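You operate a simulated robot arm through the tools that you are given. There is no shell and no other tool.

Carry out the task below with a simulated robot arm. There is one attempt and no reset: what you move stays moved.

JOB
Free the tight black key between C3 and B3 on the key frame.
Fine: press all five to find it; rock it on its pins, unlifted, till it comes back up alone; press no key outside that octave.

The check looks at the end state, three seconds after you hand in, the way a careful person would. Anything else that was tipped, shoved, dropped, spilled or broken makes it a failure.

ROBOT AND FRAMES
A 7-joint arm with a three-finger gripper, fixed in place. Base frame: the origin is at the foot of the arm, x ahead of it, y to its left, z up; the work surface is at about z = 0.78. Readings come in m, rad, newtons and seconds.
Its first joint turns from -2.897 to 2.897 rad. Payload 2.69 kg.
Tool frame: the origin (TCP) lies between the finger pads and is the grasp point; the fingertips stand 0.03 m ahead of it; z points along the fingers, y is the line along which they close. Largest opening 0.128 m; the body of the gripper starts 0.117 m behind the TCP.
Orientation is that of the tool frame in the base frame, as a unit quaternion [x, y, z, w]. With the fingers straight down and closing along the base's y, the tool's x points along the base's -x, its y along +y and its z along -z.

CONTROLS
- The arm moves only by the tool nudge_tool. Its argument "commands" is a list of rows, each an object of numbers (a shift or turn left out is 0, a gripper value left out holds the last): "x", "y", "z": the shift along the base's x, y, z in m; "rx", "ry", "rz": the turn, a rotation vector about the base's x, y, z in rad; "hand": the closure in counts, from 0 (fully open) to 255 (shut). In form: [{"x": .., "y": .., "z": .., "rx": .., "ry": .., "rz": .., "hand": ..}, ...]. A call has 1 to 20 rows; each row is the pose to reach, as a shift and turn from the pose commanded when the call began. A row lasts 0.2 s, in which the tool goes at most 0.05 m and 0.15 rad; a call with a longer step from one row to the next is refused whole, and so is a gripper value outside its range. A pose out of reach is approached as far as the arm can. The call stops where the force on the tool passes 40 N (or 10 N more than at its start, if that is more) or the arm is blocked; 0.2 s more then pass. Each finger halts on what it meets, pressing with about 42 N; the grip force reading is that of the motor and also rises with nothing between the fingers. The clock runs only during rows and for 0.2 s after the last one: add rows that repeat a pose to give the fingers time. It gives the time, the measured TCP pose, the force on the tool (base axes), the opening and the grip force at its end, in the units of the frame above (readings bear some noise), with the torque about the TCP (base axes, N m) and any sound that the robot's microphone picked up, and new pictures: "show" is both (left out), scene, wrist or none.
- Cameras (640 x 400 px; columns grow to the right, rows downward): "scene" is fixed at [0.0503, 0.4999, 1.3667]; the picture's right is [0.14, -0.99, 0.00], its down [-0.90, -0.13, -0.41] and it looks along [0.41, 0.06, -0.91] (base axes); focal length 214 px, centre (320, 200). "wrist" rides on the gripper at [0.058, 0.054, -0.131] in the tool frame; the picture's right is [-0.68, 0.74, 0.00], its down [-0.62, -0.57, -0.55] and it looks along [-0.40, -0.37, 0.84] (tool axes); focal length 234 px, centre (320, 200). There is no depth. A picture from a camera that has moved, and an enlarged one, comes with that camera's place and axes in the base frame and with its lens.
- slide_trunk(by): slides the trunk up (or, below 0, down) by that many m; the arm rides with it, the base frame stays. It gives what a move gives, with no picture.
- zoom(camera, box): a new picture of the part [left, top, right, bottom] of that camera's present view, enlarged. No time passes.
- hand_in(): hands the job in; it is judged then, once.

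Nothing tells you positions but the pictures and the camera data. Unless the task says otherwise, let go and move clear before handing in.

The tools are called after "Request:" by a JSON object that holds its "name" and its "arguments". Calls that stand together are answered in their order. nudge_tool: Moves the arm, as the interface text tells. Its arguments: {"type":"object","properties":{"commands":{"type":"array","items":{"type":"object","properties":{"x":{"type":"number"},"y":{"type":"number"},"z":{"type":"number"},"rx":{"type":"number"},"ry":{"type":"number"},"rz":{"type":"number"},"hand":{"type":"number"}}}},"show":{"type":"string","enum":["both","scene","wrist","none"]}},"required":["commands"]} The other tools are called the same way: slide_trunk (by) slides the trunk up or down; zoom (camera, box) takes an enlarged picture of a part of a camera's view; hand_in () hands the job in.

At the start:

```text
clock: 0.0
ee_pos: [0.355, 0.5269, 1.0636]
tool_rot: [0.0, 1.0, 0.001, -0.001]
ft_force: [-0.5, 0.6, 0.2]
ft_torque: [0.01, 0.01, 0.01]
width: 0.1281
grasp_force: 0.1
trunk travel left (down, up): [-0.15, 0.2]
```

scene: 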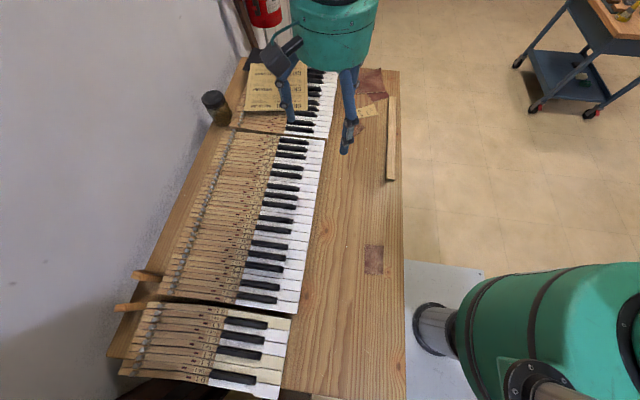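
wrist: 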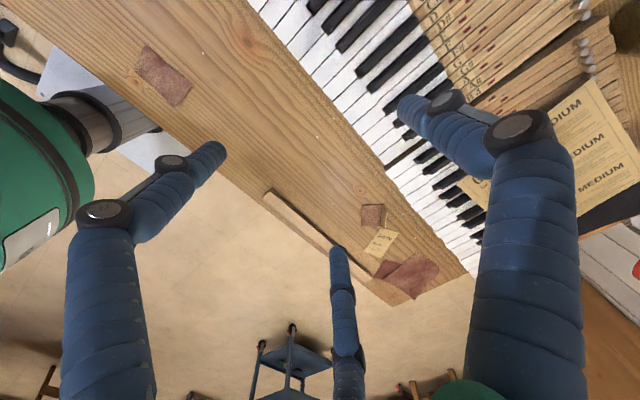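

I see a piano key frame on a bench: keys run along the bench with playing ends toward the robot's side, in three sections with letters marked on the wooden key shafts. I'll zoom in to read the labels and identify the C3–B3 octave before moving anything.

Request:
{"name": "zoom", "arguments": {"camera": "scene", "box": [140, 120, 340, 245]}}

Request:
{"name": "zoom", "arguments": {"camera": "scene", "box": [110, 230, 310, 355]}}

Request:
{"name": "zoom", "arguments": {"camera": "scene", "box": [200, 50, 360, 150]}}

Request:
{"name": "zoom", "arguments": {"camera": "wrist", "box": [320, 0, 640, 200]}}

```text
3.20 times, centred on (240, 182) of scene
camera zoom: at [0.0503, 0.4999, 1.3667], right [0.14, -0.99, 0.0], down [-0.9, -0.13, -0.41], along [0.41, 0.06, -0.91], focal length 686 px, centre (576, 256)
```

zoom: 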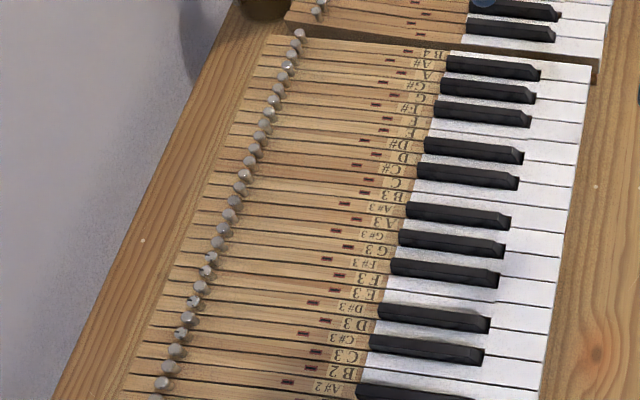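

```text
3.20 times, centred on (210, 292) of scene
camera zoom: at [0.0503, 0.4999, 1.3667], right [0.14, -0.99, 0.0], down [-0.9, -0.13, -0.41], along [0.41, 0.06, -0.91], focal length 686 px, centre (672, -96)
```

zoom: 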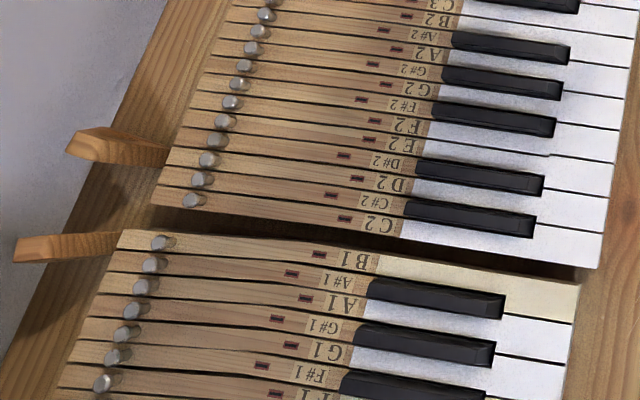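

```text
4.00 times, centred on (280, 100) of scene
camera zoom: at [0.0503, 0.4999, 1.3667], right [0.14, -0.99, 0.0], down [-0.9, -0.13, -0.41], along [0.41, 0.06, -0.91], focal length 858 px, centre (480, 600)
```

zoom: 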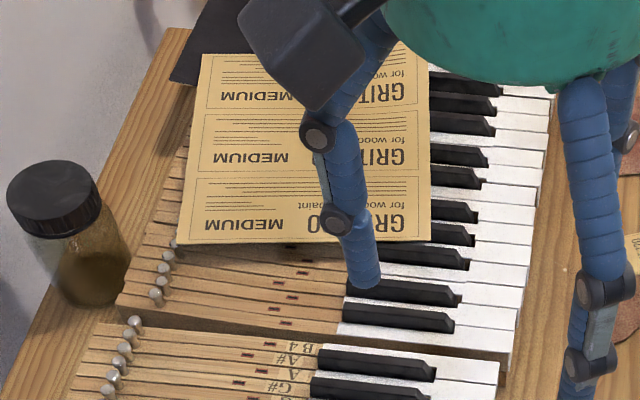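

```text
2.00 times, centred on (480, 100) of wrist
camera zoom: at [0.2961, 0.582, 1.1946], right [0.68, 0.74, 0.0], down [0.62, -0.57, 0.55], along [0.4, -0.37, -0.84], focal length 468 px, centre (0, 400)
```

zoom: 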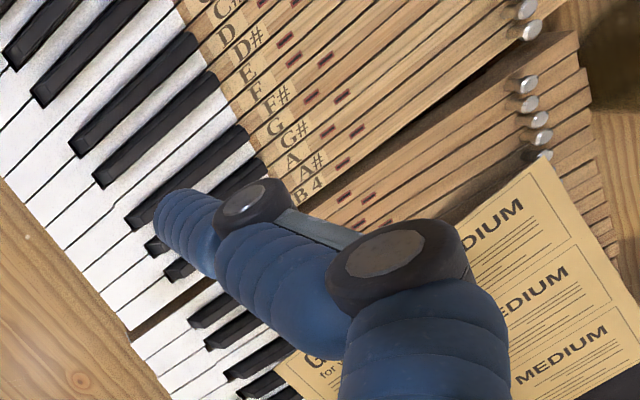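

The middle section is labelled C2 to B4, so the five black keys I want are C#3, D#3, F#3, G#3 and A#3. They sit around scene rows 190–235, roughly x 0.2–0.35. I'll first shut the fingers in free air to see their shape and how wide a footprint they make.

Request:
{"name": "nudge_tool", "arguments": {"commands": [{"hand": 255}, {"hand": 255}, {"hand": 255}, {"hand": 255}, {"hand": 255}], "show": "both"}}

```text
clock: 1.2
ee_pos: [0.3552, 0.5274, 1.0658]
tool_rot: [-0.001, 1.0, 0.0, 0.0]
ft_force: [0.0, -0.1, -0.5]
ft_torque: [0.02, 0.02, 0.02]
width: 0.0022
grasp_force: 31.9
trunk travel left (down, up): [-0.15, 0.2]
camera wrist: at [0.2961, 0.582, 1.1946], right [0.68, 0.74, 0.0], down [0.62, -0.57, 0.55], along [0.4, -0.37, -0.84], focal length 234 px, centre (320, 200)
```

scene: 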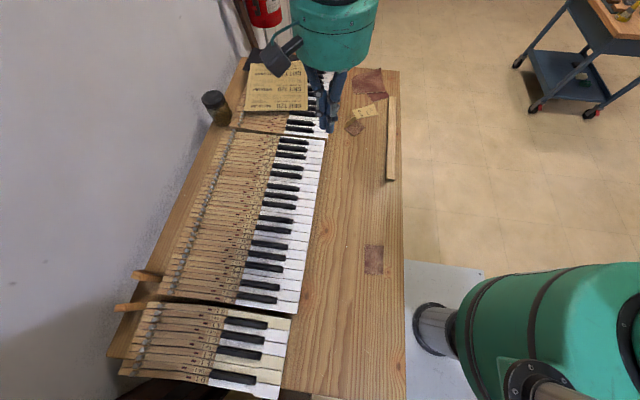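
wrist: 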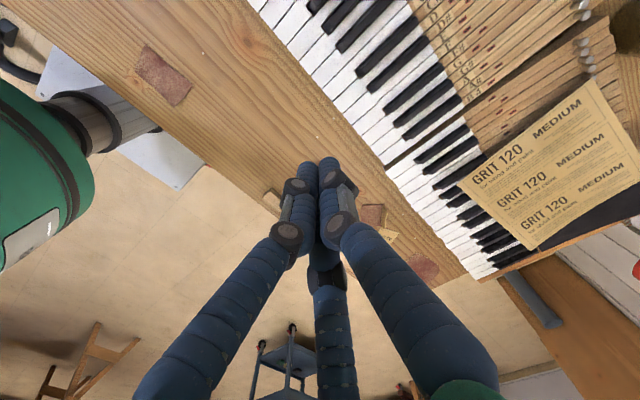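

The hand closes into a tight bundle of three padded fingers. I'll look closer at the tips and at the target octave.

Request:
{"name": "zoom", "arguments": {"camera": "wrist", "box": [240, 130, 400, 230]}}

Request:
{"name": "zoom", "arguments": {"camera": "scene", "box": [270, 50, 390, 140]}}

Request:
{"name": "zoom", "arguments": {"camera": "scene", "box": [220, 170, 330, 245]}}

Request:
{"name": "zoom", "arguments": {"camera": "wrist", "box": [240, 0, 480, 170]}}

```text
4.00 times, centred on (320, 180) of wrist
camera zoom: at [0.2961, 0.582, 1.1946], right [0.68, 0.74, 0.0], down [0.62, -0.57, 0.55], along [0.4, -0.37, -0.84], focal length 937 px, centre (320, 280)
```

zoom: 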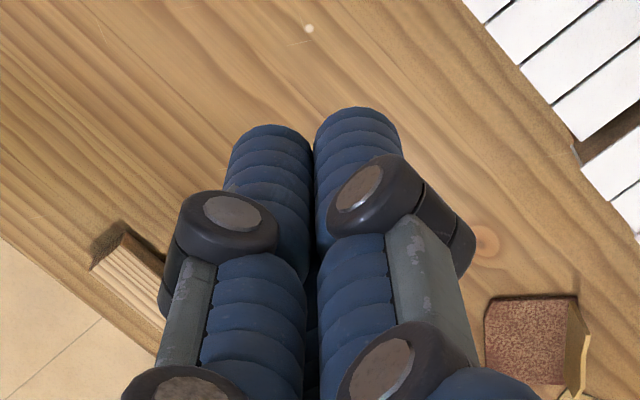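

```text
4.44 times, centred on (330, 95) of scene
camera zoom: at [0.0503, 0.4999, 1.3667], right [0.14, -0.99, 0.0], down [-0.9, -0.13, -0.41], along [0.41, 0.06, -0.91], focal length 953 px, centre (276, 667)
```

zoom: 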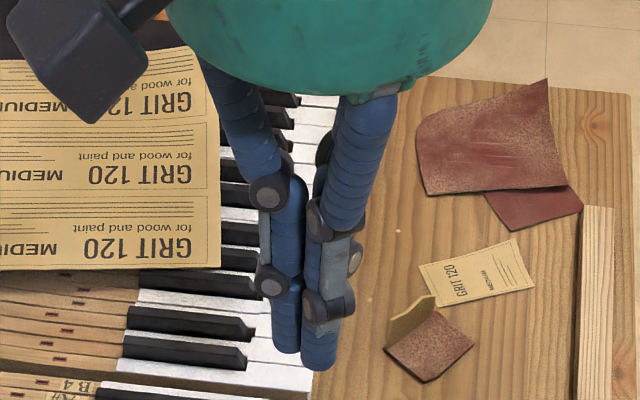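

```text
5.33 times, centred on (275, 208) of scene
camera zoom: at [0.0503, 0.4999, 1.3667], right [0.14, -0.99, 0.0], down [-0.9, -0.13, -0.41], along [0.41, 0.06, -0.91], focal length 1144 px, centre (560, 160)
```

zoom: 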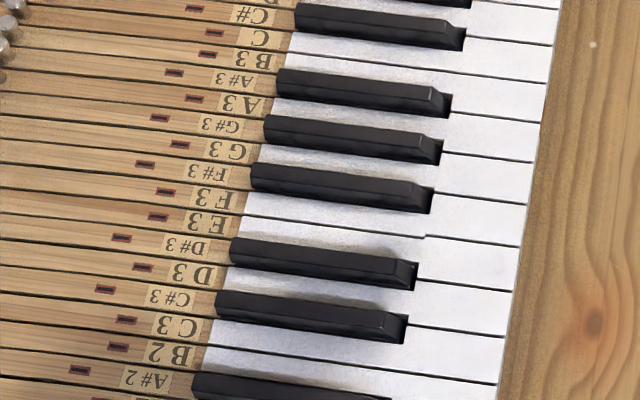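

```text
2.35 times, centred on (360, 85) of wrist
camera zoom: at [0.2961, 0.582, 1.1946], right [0.68, 0.74, 0.0], down [0.62, -0.57, 0.55], along [0.4, -0.37, -0.84], focal length 551 px, centre (226, 471)
```

zoom: 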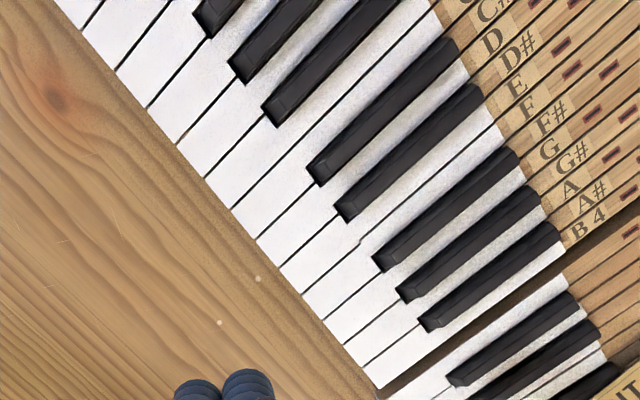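

The octave's black keys look to run straight along y, with fronts near y≈0.59, backs near y≈0.68 and tops around z≈0.87. I'll move the closed hand above the octave, still well clear, to measure it with the wrist camera.

Request:
{"name": "nudge_tool", "arguments": {"commands": [{"x": -0.03, "y": 0.025, "z": -0.01}, {"x": -0.06, "y": 0.05, "z": -0.02}, {"x": -0.09, "y": 0.07, "z": -0.03}, {"x": -0.11, "y": 0.075, "z": -0.04}, {"x": -0.11, "y": 0.075, "z": -0.04}], "show": "both"}}

```text
clock: 2.4
ee_pos: [0.244, 0.605, 1.026]
tool_rot: [-0.001, 1.0, 0.0, 0.0]
ft_force: [0.3, 0.8, -0.2]
ft_torque: [-0.01, -0.02, -0.01]
width: 0.0021
grasp_force: 31.3
trunk travel left (down, up): [-0.15, 0.2]
camera wrist: at [0.1838, 0.6588, 1.1552], right [0.68, 0.74, 0.0], down [0.62, -0.57, 0.55], along [0.4, -0.37, -0.84], focal length 234 px, centre (320, 200)
```

scene: 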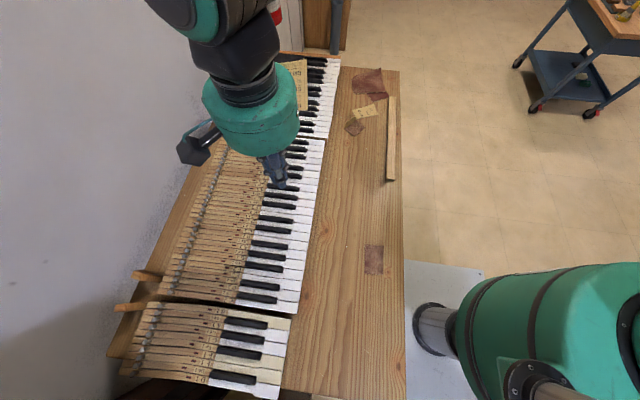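
wrist: 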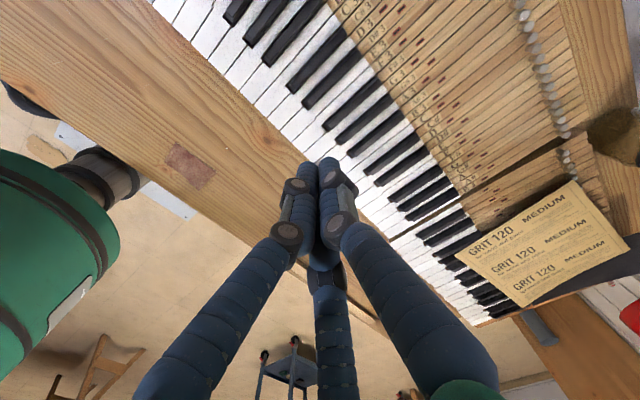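

Request:
{"name": "zoom", "arguments": {"camera": "wrist", "box": [200, 0, 460, 165]}}

Request:
{"name": "zoom", "arguments": {"camera": "wrist", "box": [320, 0, 480, 100]}}

Request:
{"name": "zoom", "arguments": {"camera": "wrist", "box": [240, 40, 400, 140]}}

Request:
{"name": "zoom", "arguments": {"camera": "scene", "box": [220, 150, 340, 230]}}

```text
2.42 times, centred on (330, 82) of wrist
camera zoom: at [0.1838, 0.6588, 1.1552], right [0.68, 0.74, 0.0], down [0.62, -0.57, 0.55], along [0.4, -0.37, -0.84], focal length 568 px, centre (296, 485)
```

zoom: 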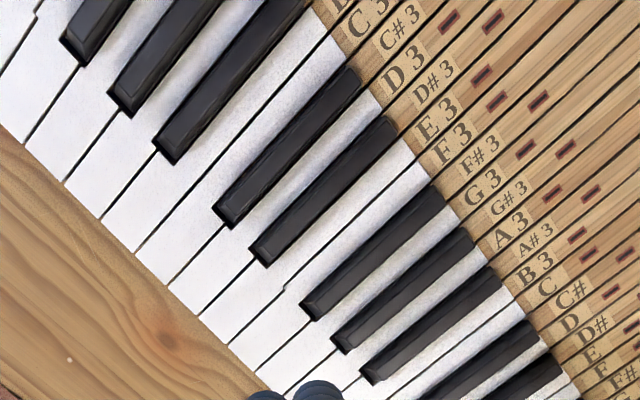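

```text
4.00 times, centred on (400, 50) of wrist
camera zoom: at [0.1838, 0.6588, 1.1552], right [0.68, 0.74, 0.0], down [0.62, -0.57, 0.55], along [0.4, -0.37, -0.84], focal length 937 px, centre (0, 800)
```

zoom: 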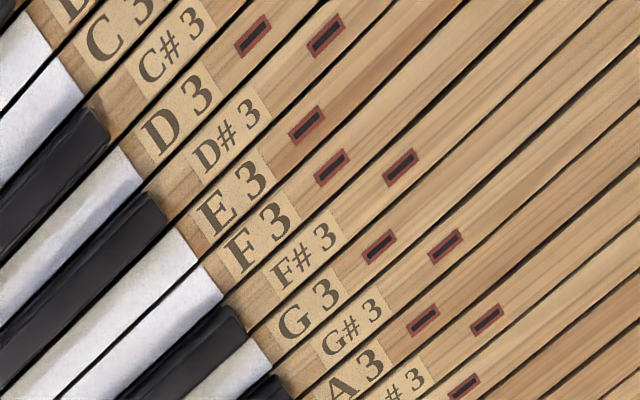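

```text
4.00 times, centred on (320, 90) of wrist
camera zoom: at [0.1838, 0.6588, 1.1552], right [0.68, 0.74, 0.0], down [0.62, -0.57, 0.55], along [0.4, -0.37, -0.84], focal length 937 px, centre (320, 640)
```

zoom: 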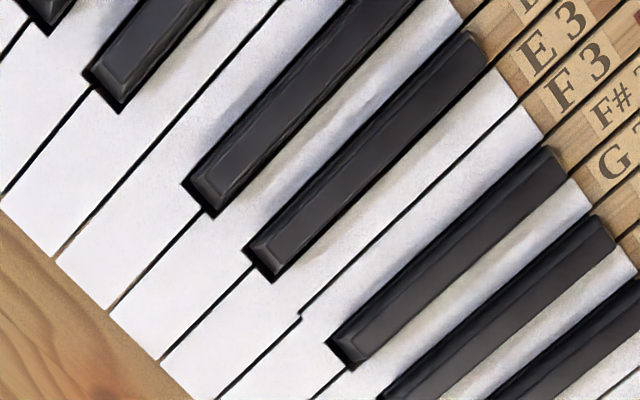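

```text
5.00 times, centred on (280, 190) of scene
camera zoom: at [0.0503, 0.4999, 1.3667], right [0.14, -0.99, 0.0], down [-0.9, -0.13, -0.41], along [0.41, 0.06, -0.91], focal length 1072 px, centre (520, 250)
```

zoom: 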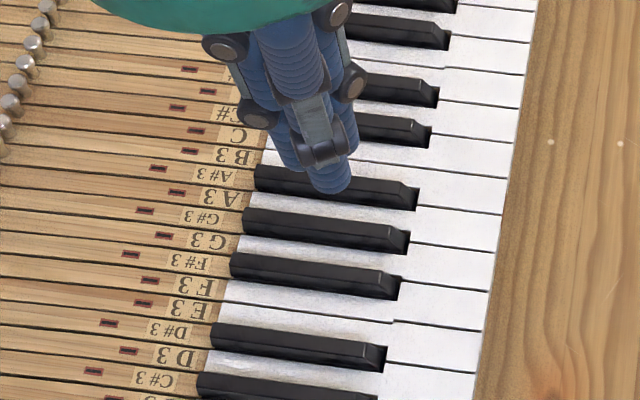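

From the wrist view I estimate the five black keys at x ≈ 0.190 (C#3), 0.216 (D#3), 0.254 (F#3), 0.282 (G#3) and 0.309 (A#3). Their fronts are near y≈0.606, and the tops are somewhere around z 0.83–0.85. I'll go above C#3 and stop short of it to check alignment.

Request:
{"name": "nudge_tool", "arguments": {"commands": [{"x": -0.03, "y": 0.01, "z": -0.03}, {"x": -0.0525, "y": 0.018, "z": -0.06}, {"x": -0.0525, "y": 0.018, "z": -0.09}, {"x": -0.0525, "y": 0.018, "z": -0.11}, {"x": -0.0525, "y": 0.018, "z": -0.115}, {"x": -0.0525, "y": 0.018, "z": -0.115}], "show": "both"}}

```text
clock: 3.8
ee_pos: [0.1925, 0.6202, 0.9102]
tool_rot: [0.0, 1.0, 0.0, 0.0]
ft_force: [-0.5, 0.1, 0.7]
ft_torque: [-0.03, 0.0, -0.01]
width: 0.0019
grasp_force: 30.7
trunk travel left (down, up): [-0.15, 0.2]
camera wrist: at [0.134, 0.6756, 1.0407], right [0.68, 0.74, 0.0], down [0.62, -0.57, 0.55], along [0.4, -0.37, -0.84], focal length 234 px, centre (320, 200)
```

scene: 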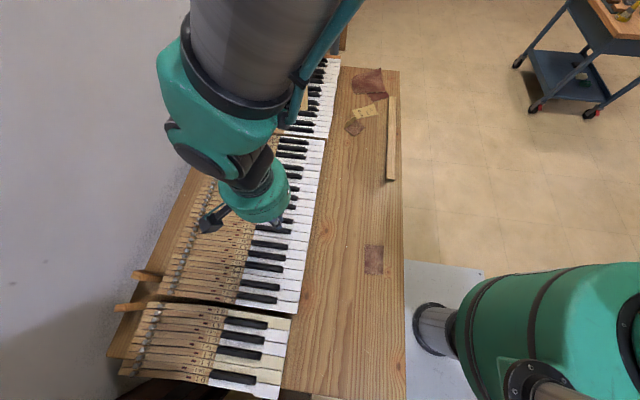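
wrist: 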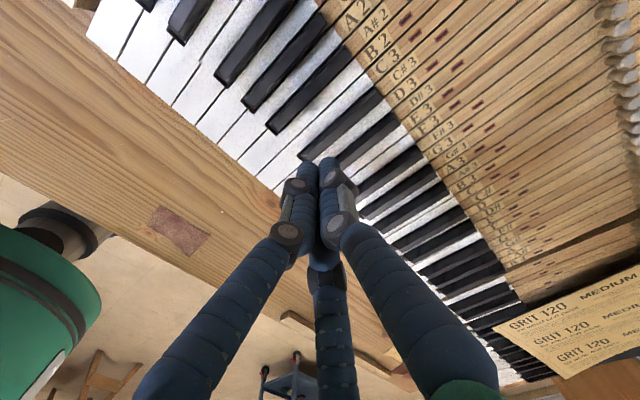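

Request:
{"name": "zoom", "arguments": {"camera": "wrist", "box": [220, 50, 460, 200]}}

Request:
{"name": "zoom", "arguments": {"camera": "scene", "box": [220, 190, 320, 250]}}

```text
2.67 times, centred on (340, 125) of wrist
camera zoom: at [0.134, 0.6756, 1.0407], right [0.68, 0.74, 0.0], down [0.62, -0.57, 0.55], along [0.4, -0.37, -0.84], focal length 624 px, centre (267, 400)
```

zoom: 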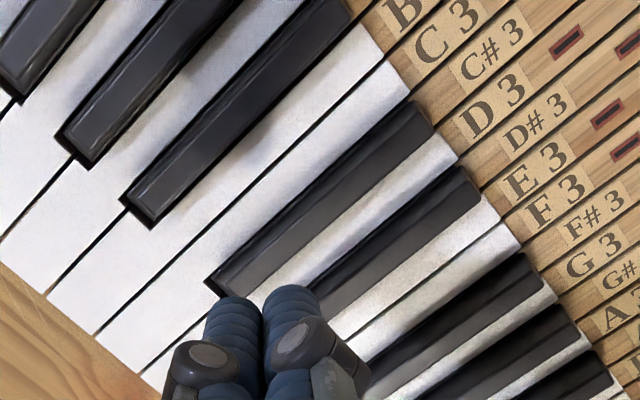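

```text
6.40 times, centred on (270, 220) of scene
camera zoom: at [0.0503, 0.4999, 1.3667], right [0.14, -0.99, 0.0], down [-0.9, -0.13, -0.41], along [0.41, 0.06, -0.91], focal length 1373 px, centre (640, 72)
```

zoom: 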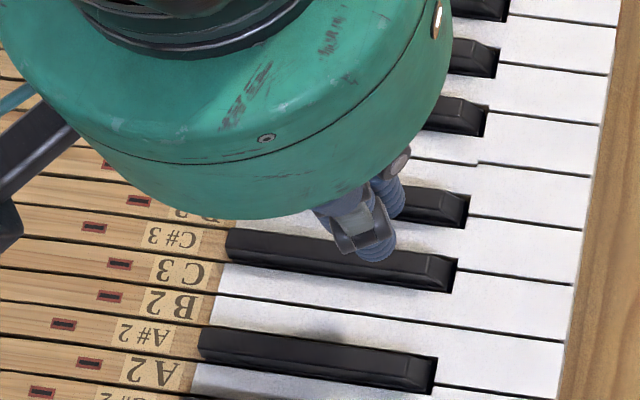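

The fingertips sit over the front part of C#3 in both views. I'll come down gradually, watching the force for first contact.

Request:
{"name": "nudge_tool", "arguments": {"commands": [{"z": -0.01}, {"z": -0.02}, {"z": -0.027}, {"z": -0.027}], "show": "both"}}

```text
clock: 4.8
ee_pos: [0.1923, 0.6204, 0.8839]
tool_rot: [0.0, 1.0, 0.0, 0.0]
ft_force: [0.5, 0.3, -0.3]
ft_torque: [0.01, 0.0, 0.0]
width: 0.0018
grasp_force: 31.4
trunk travel left (down, up): [-0.15, 0.2]
camera wrist: at [0.1341, 0.6748, 1.0133], right [0.68, 0.74, 0.0], down [0.62, -0.57, 0.55], along [0.4, -0.37, -0.84], focal length 234 px, centre (320, 200)
```

scene: 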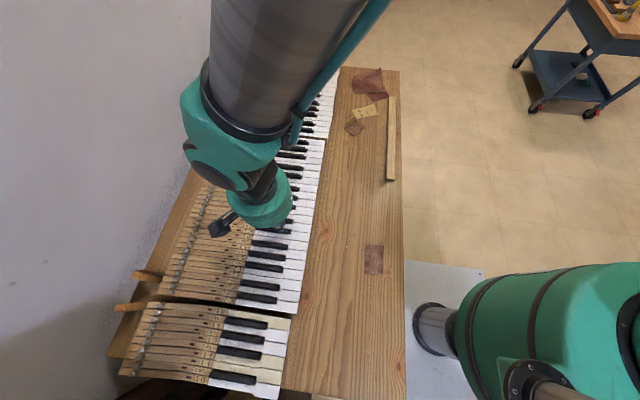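
wrist: 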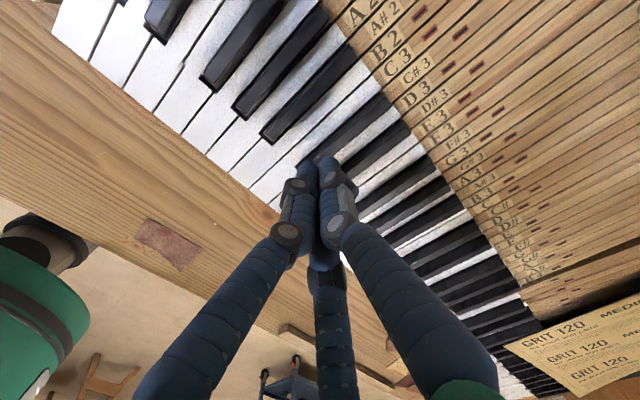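

Request:
{"name": "zoom", "arguments": {"camera": "wrist", "box": [240, 80, 400, 180]}}

Request:
{"name": "zoom", "arguments": {"camera": "scene", "box": [220, 200, 320, 260]}}

```text
4.00 times, centred on (320, 130) of wrist
camera zoom: at [0.1341, 0.6748, 1.0133], right [0.68, 0.74, 0.0], down [0.62, -0.57, 0.55], along [0.4, -0.37, -0.84], focal length 937 px, centre (320, 480)
```

zoom: 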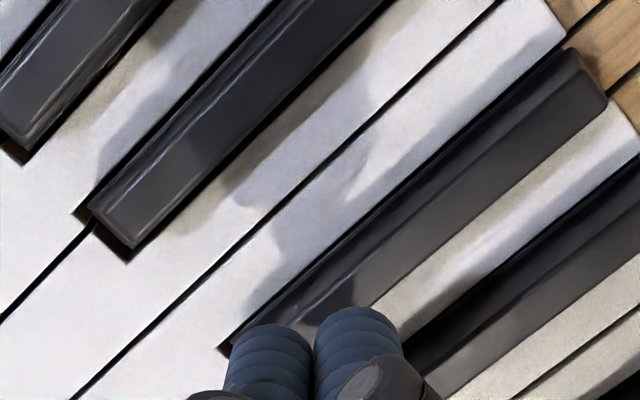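

```text
6.40 times, centred on (270, 230) of scene
camera zoom: at [0.0503, 0.4999, 1.3667], right [0.14, -0.99, 0.0], down [-0.9, -0.13, -0.41], along [0.41, 0.06, -0.91], focal length 1373 px, centre (640, 8)
```

zoom: 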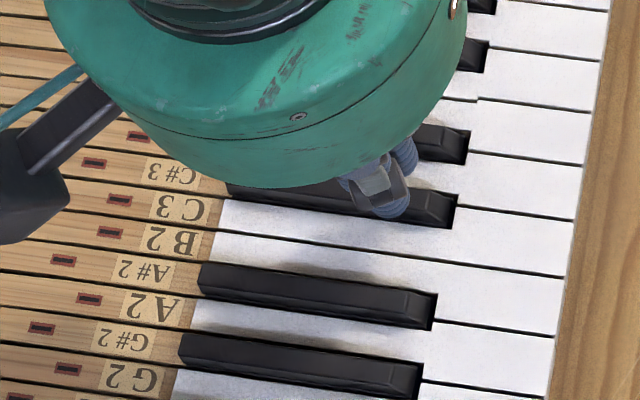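

Still clear of C#3 and lined up with it. I'll keep descending in small steps.

Request:
{"name": "nudge_tool", "arguments": {"commands": [{"z": -0.005}, {"z": -0.01}, {"z": -0.015}, {"z": -0.015}], "show": "none"}}

Request:
{"name": "zoom", "arguments": {"camera": "wrist", "box": [240, 80, 400, 180]}}

Request:
{"name": "zoom", "arguments": {"camera": "scene", "box": [220, 200, 320, 260]}}

```text
clock: 5.8
ee_pos: [0.1934, 0.6197, 0.8676]
tool_rot: [0.0, 1.0, 0.0, 0.0]
ft_force: [0.0, -0.1, 0.7]
ft_torque: [0.02, 0.04, -0.02]
width: 0.002
grasp_force: 31.4
trunk travel left (down, up): [-0.15, 0.2]
```

```text
4.00 times, centred on (320, 130) of wrist
camera zoom: at [0.1339, 0.6745, 0.9978], right [0.68, 0.74, 0.0], down [0.62, -0.57, 0.55], along [0.4, -0.37, -0.84], focal length 937 px, centre (320, 480)
```

zoom: 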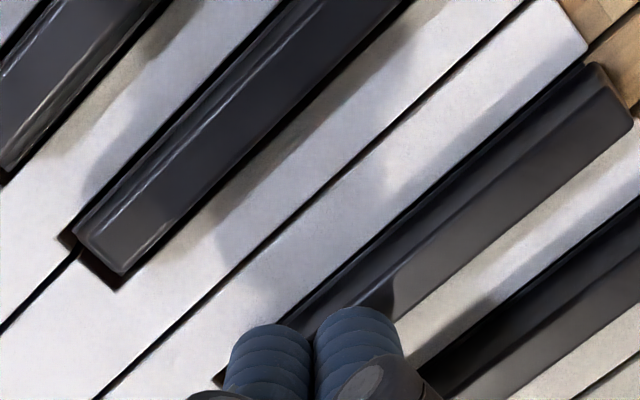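

```text
6.40 times, centred on (270, 230) of scene
camera zoom: at [0.0503, 0.4999, 1.3667], right [0.14, -0.99, 0.0], down [-0.9, -0.13, -0.41], along [0.41, 0.06, -0.91], focal length 1373 px, centre (640, 8)
```

zoom: 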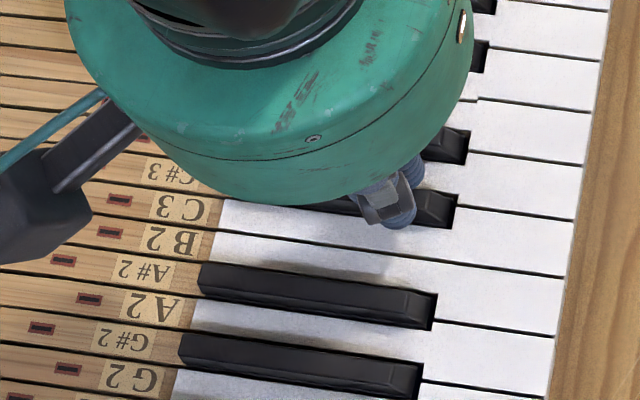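

Request:
{"name": "nudge_tool", "arguments": {"commands": [{"z": -0.002}, {"z": -0.004}, {"z": -0.006}, {"z": -0.006}], "show": "none"}}

Request:
{"name": "zoom", "arguments": {"camera": "wrist", "box": [240, 80, 400, 180]}}

Request:
{"name": "zoom", "arguments": {"camera": "scene", "box": [220, 200, 320, 260]}}

```text
clock: 6.8
ee_pos: [0.1933, 0.6208, 0.8614]
tool_rot: [0.0, 1.0, 0.0, 0.0]
ft_force: [-0.4, -0.7, 0.2]
ft_torque: [-0.02, 0.01, 0.02]
width: 0.0022
grasp_force: 31.2
trunk travel left (down, up): [-0.15, 0.2]
```

```text
4.00 times, centred on (320, 130) of wrist
camera zoom: at [0.1349, 0.6752, 0.9924], right [0.68, 0.74, 0.0], down [0.62, -0.57, 0.55], along [0.4, -0.37, -0.84], focal length 937 px, centre (320, 480)
```

zoom: 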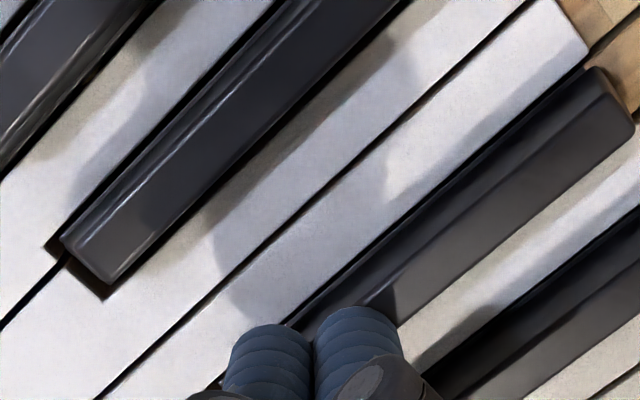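

```text
6.40 times, centred on (270, 230) of scene
camera zoom: at [0.0503, 0.4999, 1.3667], right [0.14, -0.99, 0.0], down [-0.9, -0.13, -0.41], along [0.41, 0.06, -0.91], focal length 1373 px, centre (640, 8)
```

zoom: 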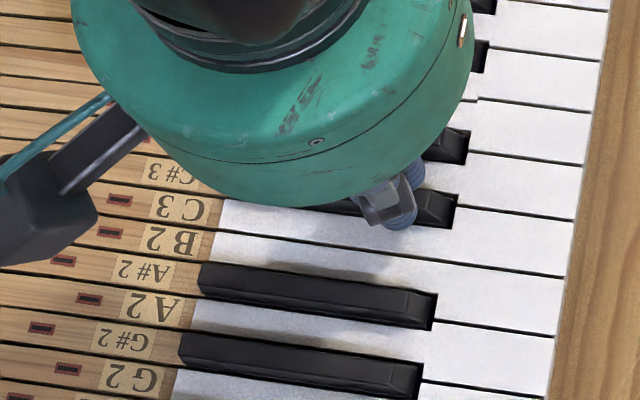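

Request:
{"name": "nudge_tool", "arguments": {"commands": [{"z": -0.002}, {"z": -0.004}, {"z": -0.004}], "show": "none"}}

Request:
{"name": "zoom", "arguments": {"camera": "wrist", "box": [240, 80, 400, 180]}}

Request:
{"name": "zoom", "arguments": {"camera": "scene", "box": [220, 200, 320, 260]}}

```text
clock: 7.6
ee_pos: [0.1926, 0.621, 0.8598]
tool_rot: [0.0, 1.0, -0.001, 0.0]
ft_force: [0.2, -1.1, 0.6]
ft_torque: [0.04, 0.01, -0.03]
width: 0.002
grasp_force: 31.2
trunk travel left (down, up): [-0.15, 0.2]
```

```text
4.00 times, centred on (320, 130) of wrist
camera zoom: at [0.1332, 0.6757, 0.9883], right [0.68, 0.74, 0.0], down [0.62, -0.57, 0.55], along [0.4, -0.37, -0.84], focal length 937 px, centre (320, 480)
```

zoom: 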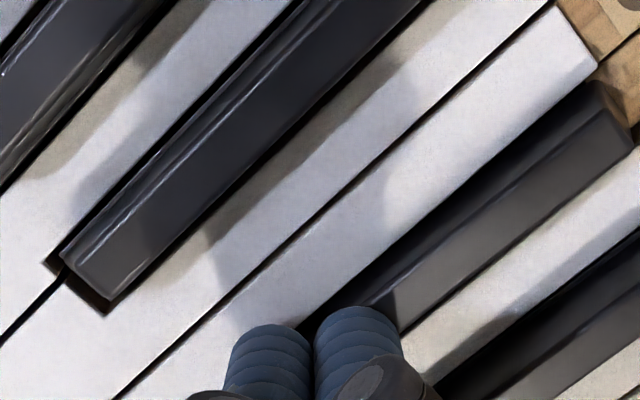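

```text
6.40 times, centred on (270, 230) of scene
camera zoom: at [0.0503, 0.4999, 1.3667], right [0.14, -0.99, 0.0], down [-0.9, -0.13, -0.41], along [0.41, 0.06, -0.91], focal length 1373 px, centre (640, 8)
```

zoom: 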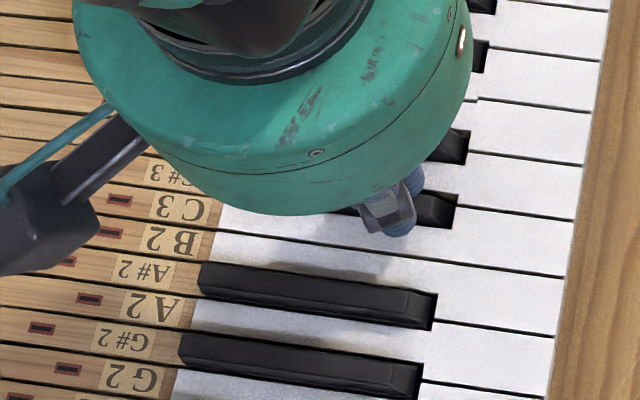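

Request:
{"name": "nudge_tool", "arguments": {"commands": [{"z": -0.002}, {"z": -0.004}, {"z": -0.004}], "show": "none"}}

Request:
{"name": "zoom", "arguments": {"camera": "wrist", "box": [240, 80, 400, 180]}}

Request:
{"name": "zoom", "arguments": {"camera": "scene", "box": [220, 200, 320, 260]}}

```text
clock: 8.4
ee_pos: [0.1927, 0.6219, 0.8562]
tool_rot: [0.001, 1.0, 0.002, 0.001]
ft_force: [-2.1, -6.0, 27.5]
ft_torque: [0.3, 0.06, 0.03]
width: 0.0018
grasp_force: 31.8
trunk travel left (down, up): [-0.15, 0.2]
```

```text
4.00 times, centred on (320, 130) of wrist
camera zoom: at [0.1335, 0.6754, 0.9862], right [0.68, 0.74, 0.0], down [0.62, -0.57, 0.55], along [0.4, -0.37, -0.84], focal length 937 px, centre (320, 480)
```

zoom: 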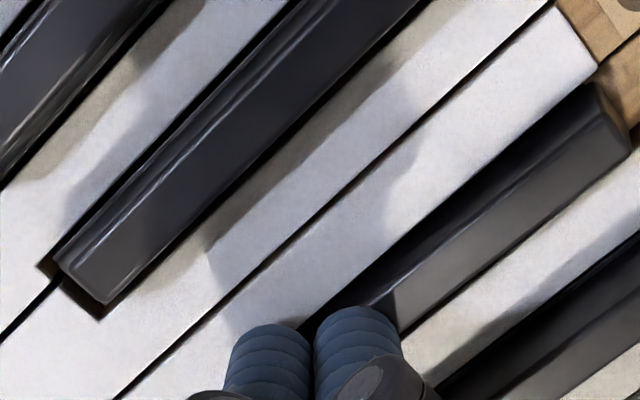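

```text
6.40 times, centred on (270, 230) of scene
camera zoom: at [0.0503, 0.4999, 1.3667], right [0.14, -0.99, 0.0], down [-0.9, -0.13, -0.41], along [0.41, 0.06, -0.91], focal length 1373 px, centre (640, 8)
```

zoom: 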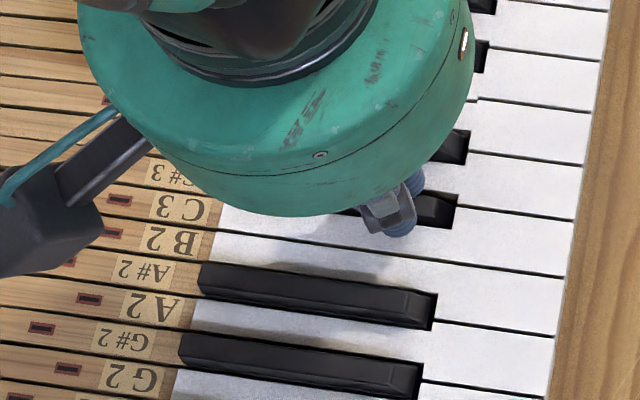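

Force jumped to about 27 N at fingertip z≈0.826, so C#3 has reached bottom. I'll lift straight off and see whether it comes back up on its own.

Request:
{"name": "nudge_tool", "arguments": {"commands": [{"z": 0.004}, {"z": 0.01}, {"z": 0.03}, {"z": 0.05}, {"z": 0.05}, {"z": 0.05}], "show": "both"}}

Request:
{"name": "zoom", "arguments": {"camera": "wrist", "box": [220, 50, 460, 200]}}

Request:
{"name": "zoom", "arguments": {"camera": "scene", "box": [220, 190, 320, 250]}}

```text
clock: 9.8
ee_pos: [0.1935, 0.6213, 0.9052]
tool_rot: [0.0, 1.0, 0.0, 0.0]
ft_force: [-0.5, 0.4, 0.3]
ft_torque: [-0.03, 0.02, -0.01]
width: 0.0021
grasp_force: 30.9
trunk travel left (down, up): [-0.15, 0.2]
camera wrist: at [0.1349, 0.6755, 1.035], right [0.68, 0.74, 0.0], down [0.62, -0.57, 0.55], along [0.4, -0.37, -0.84], focal length 234 px, centre (320, 200)
```

scene: 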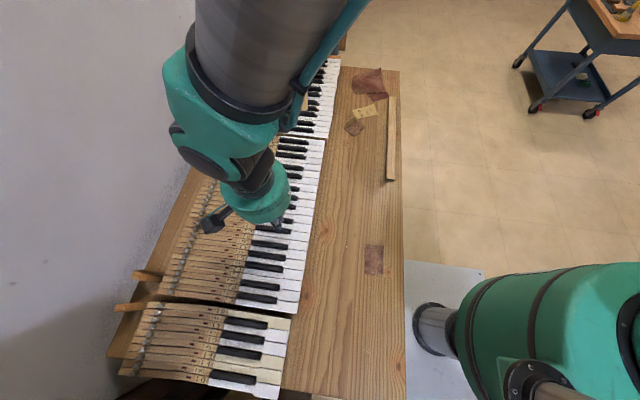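
wrist: 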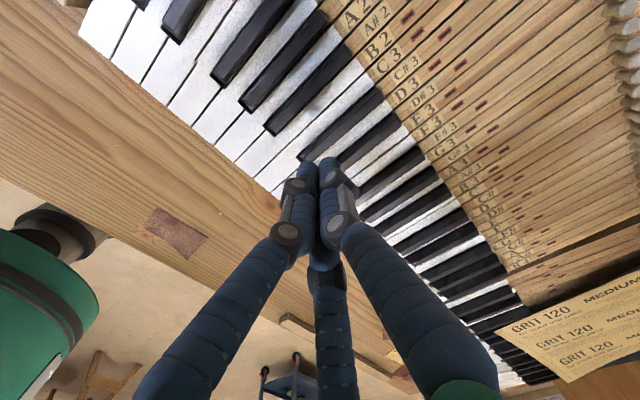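

```text
2.67 times, centred on (340, 125) of wrist
camera zoom: at [0.1349, 0.6755, 1.035], right [0.68, 0.74, 0.0], down [0.62, -0.57, 0.55], along [0.4, -0.37, -0.84], focal length 624 px, centre (267, 400)
```

zoom: 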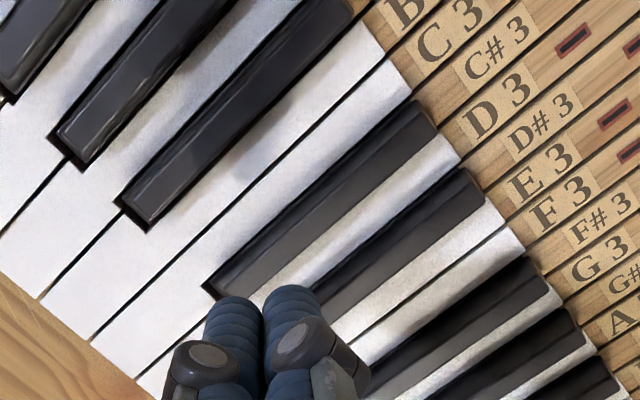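

```text
6.40 times, centred on (270, 220) of scene
camera zoom: at [0.0503, 0.4999, 1.3667], right [0.14, -0.99, 0.0], down [-0.9, -0.13, -0.41], along [0.41, 0.06, -0.91], focal length 1373 px, centre (640, 72)
```

zoom: 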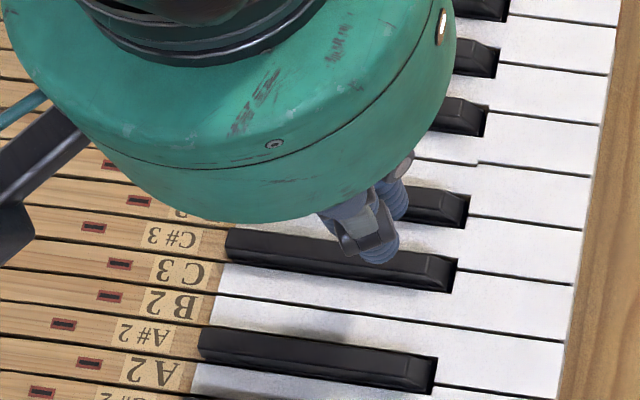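

C#3 came fully back up, so it looks free. Next is D#3, about 27 mm further in +x; I'll press it the same way.

Request:
{"name": "nudge_tool", "arguments": {"commands": [{"x": 0.0266, "z": 0.0}, {"x": 0.0266, "z": -0.02}, {"x": 0.0266, "z": -0.034}, {"x": 0.0266, "z": -0.042}, {"x": 0.0266, "z": -0.045}, {"x": 0.0266, "z": -0.0455}], "show": "both"}}

Request:
{"name": "zoom", "arguments": {"camera": "wrist", "box": [220, 50, 460, 200]}}

Request:
{"name": "zoom", "arguments": {"camera": "scene", "box": [220, 190, 320, 250]}}

```text
clock: 11.2
ee_pos: [0.2191, 0.6198, 0.8576]
tool_rot: [0.0, 1.0, 0.0, -0.001]
ft_force: [1.0, -0.6, 0.4]
ft_torque: [0.04, -0.01, 0.01]
width: 0.0021
grasp_force: 31.4
trunk travel left (down, up): [-0.15, 0.2]
camera wrist: at [0.1605, 0.6749, 0.9882], right [0.68, 0.74, 0.0], down [0.62, -0.57, 0.55], along [0.4, -0.37, -0.84], focal length 234 px, centre (320, 200)
```

scene: 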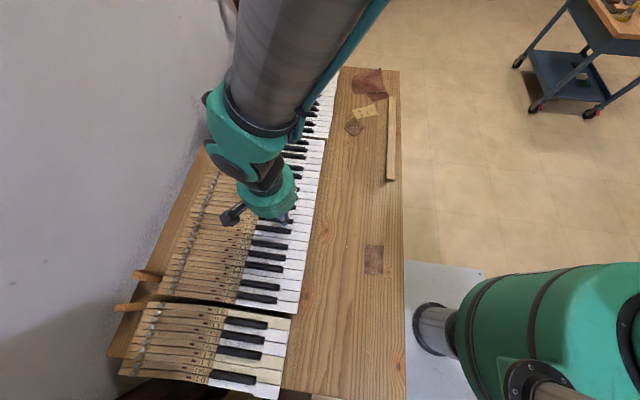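
wrist: 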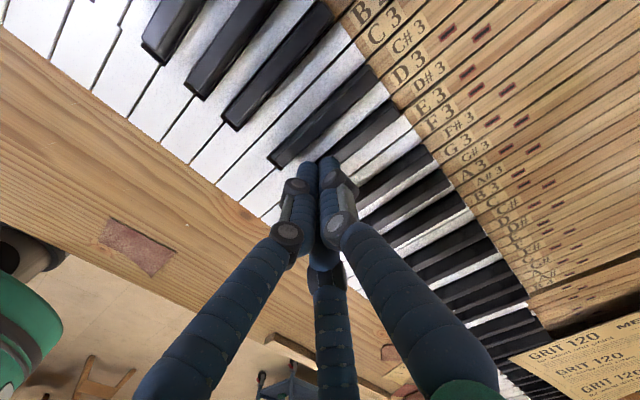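

```text
2.67 times, centred on (340, 125) of wrist
camera zoom: at [0.1605, 0.6749, 0.9882], right [0.68, 0.74, 0.0], down [0.62, -0.57, 0.55], along [0.4, -0.37, -0.84], focal length 624 px, centre (267, 400)
```

zoom: 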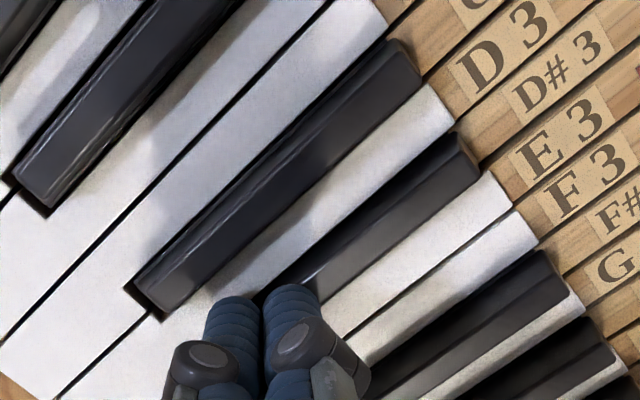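

```text
6.40 times, centred on (270, 220) of scene
camera zoom: at [0.0503, 0.4999, 1.3667], right [0.14, -0.99, 0.0], down [-0.9, -0.13, -0.41], along [0.41, 0.06, -0.91], focal length 1373 px, centre (640, 72)
```

zoom: 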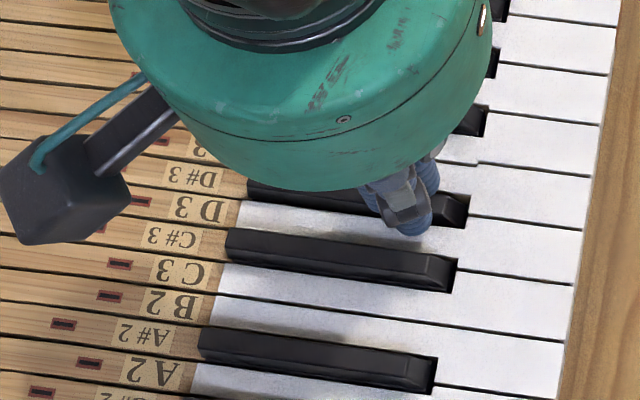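

Request:
{"name": "nudge_tool", "arguments": {"commands": [{"z": -0.002}, {"z": -0.004}, {"z": -0.005}, {"z": -0.005}], "show": "none"}}

Request:
{"name": "zoom", "arguments": {"camera": "wrist", "box": [220, 50, 460, 200]}}

Request:
{"name": "zoom", "arguments": {"camera": "scene", "box": [220, 190, 320, 250]}}

```text
clock: 12.2
ee_pos: [0.2186, 0.6209, 0.8558]
tool_rot: [0.0, 1.0, 0.001, 0.001]
ft_force: [2.5, -5.1, 35.8]
ft_torque: [0.44, -0.13, -0.1]
width: 0.002
grasp_force: 31.1
trunk travel left (down, up): [-0.15, 0.2]
```

```text
2.67 times, centred on (340, 125) of wrist
camera zoom: at [0.1598, 0.675, 0.9861], right [0.68, 0.74, 0.0], down [0.61, -0.57, 0.55], along [0.41, -0.37, -0.84], focal length 624 px, centre (267, 400)
```

zoom: 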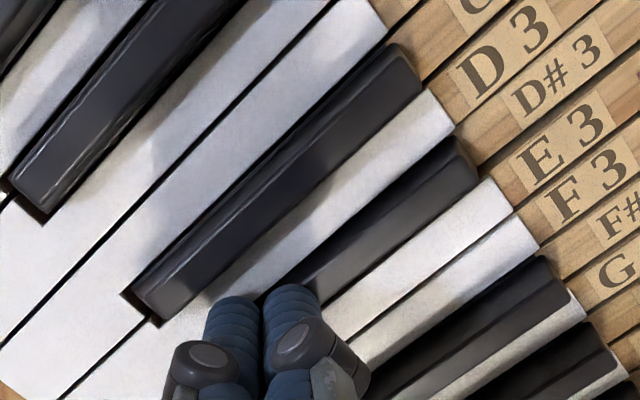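

```text
6.40 times, centred on (270, 220) of scene
camera zoom: at [0.0503, 0.4999, 1.3667], right [0.14, -0.99, 0.0], down [-0.9, -0.13, -0.41], along [0.41, 0.06, -0.91], focal length 1373 px, centre (640, 72)
```

zoom: 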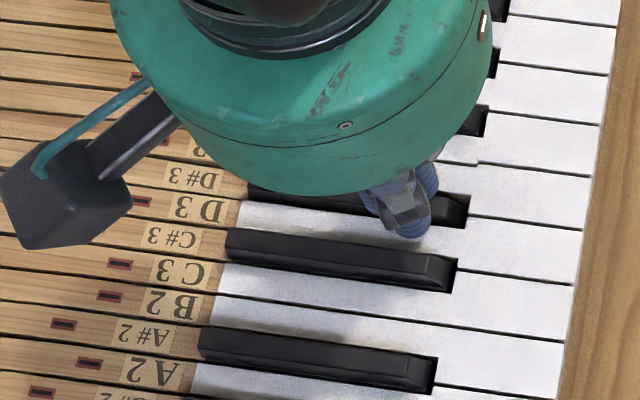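

D#3 is bottomed too (about 36 N). Lifting off to check its return.

Request:
{"name": "nudge_tool", "arguments": {"commands": [{"z": 0.005}, {"z": 0.015}, {"z": 0.035}, {"z": 0.05}, {"z": 0.05}, {"z": 0.05}], "show": "none"}}

Request:
{"name": "zoom", "arguments": {"camera": "wrist", "box": [220, 50, 460, 200]}}

Request:
{"name": "zoom", "arguments": {"camera": "scene", "box": [220, 190, 320, 250]}}

```text
clock: 13.6
ee_pos: [0.2193, 0.621, 0.9025]
tool_rot: [0.0, 1.0, 0.0, 0.0]
ft_force: [0.0, 0.1, -0.6]
ft_torque: [-0.01, 0.0, 0.0]
width: 0.0021
grasp_force: 31.4
trunk travel left (down, up): [-0.15, 0.2]
```

```text
2.67 times, centred on (340, 125) of wrist
camera zoom: at [0.1597, 0.6758, 1.0331], right [0.68, 0.74, 0.0], down [0.62, -0.57, 0.55], along [0.4, -0.37, -0.84], focal length 624 px, centre (267, 400)
```

zoom: 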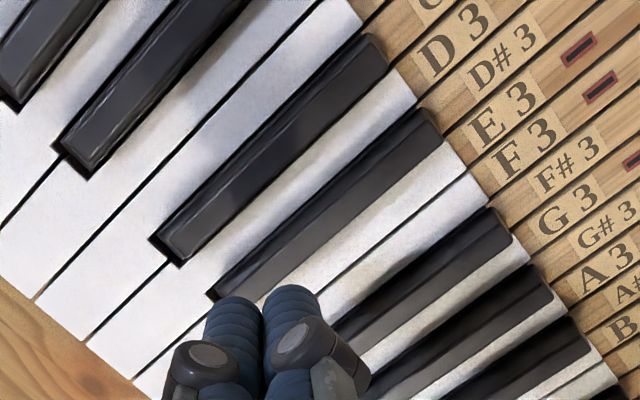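

```text
6.40 times, centred on (270, 220) of scene
camera zoom: at [0.0503, 0.4999, 1.3667], right [0.14, -0.99, 0.0], down [-0.9, -0.13, -0.41], along [0.41, 0.06, -0.91], focal length 1373 px, centre (640, 72)
```

zoom: 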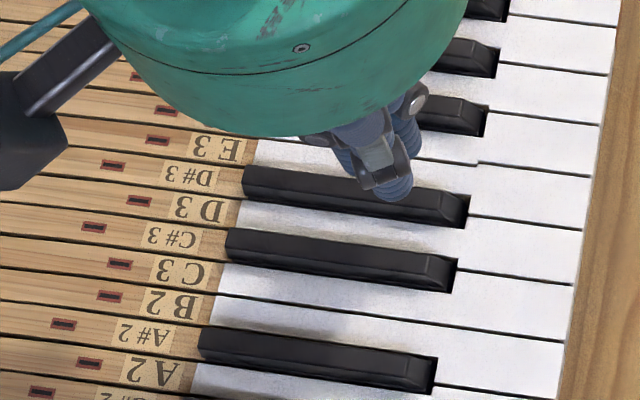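

D#3 also returned to its old height. Now F#3, about 40 mm further along +x.

Request:
{"name": "nudge_tool", "arguments": {"commands": [{"x": 0.0405, "z": 0.0}, {"x": 0.0405, "z": -0.02}, {"x": 0.0405, "z": -0.034}, {"x": 0.0405, "z": -0.042}, {"x": 0.0405, "z": -0.0445}, {"x": 0.0405, "z": -0.0445}], "show": "none"}}

Request:
{"name": "zoom", "arguments": {"camera": "wrist", "box": [220, 50, 460, 200]}}

Request:
{"name": "zoom", "arguments": {"camera": "scene", "box": [230, 180, 330, 240]}}

```text
clock: 15.0
ee_pos: [0.2605, 0.6204, 0.8575]
tool_rot: [0.0, 1.0, 0.0, 0.0]
ft_force: [0.7, 0.0, 0.6]
ft_torque: [-0.02, -0.02, -0.01]
width: 0.002
grasp_force: 31.6
trunk travel left (down, up): [-0.15, 0.2]
```

```text
2.67 times, centred on (340, 125) of wrist
camera zoom: at [0.2015, 0.6753, 0.9884], right [0.68, 0.74, 0.0], down [0.62, -0.57, 0.55], along [0.4, -0.37, -0.84], focal length 624 px, centre (267, 400)
```

zoom: 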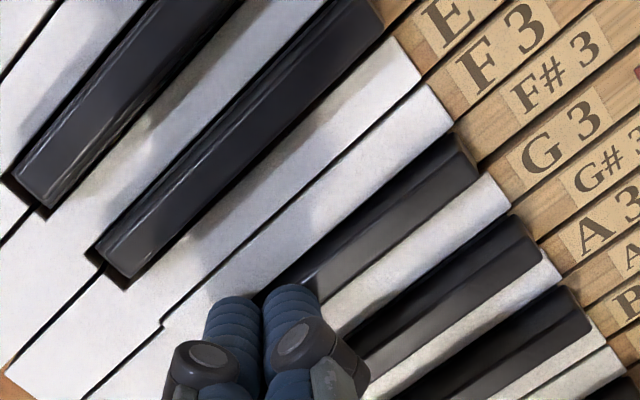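

```text
6.40 times, centred on (280, 210) of scene
camera zoom: at [0.0503, 0.4999, 1.3667], right [0.14, -0.99, 0.0], down [-0.9, -0.13, -0.41], along [0.41, 0.06, -0.91], focal length 1373 px, centre (576, 136)
```

zoom: 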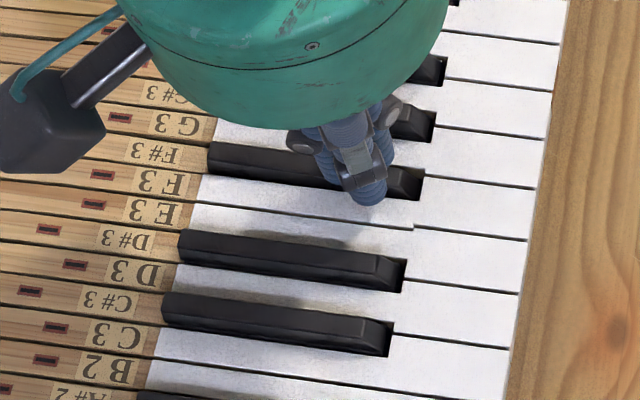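

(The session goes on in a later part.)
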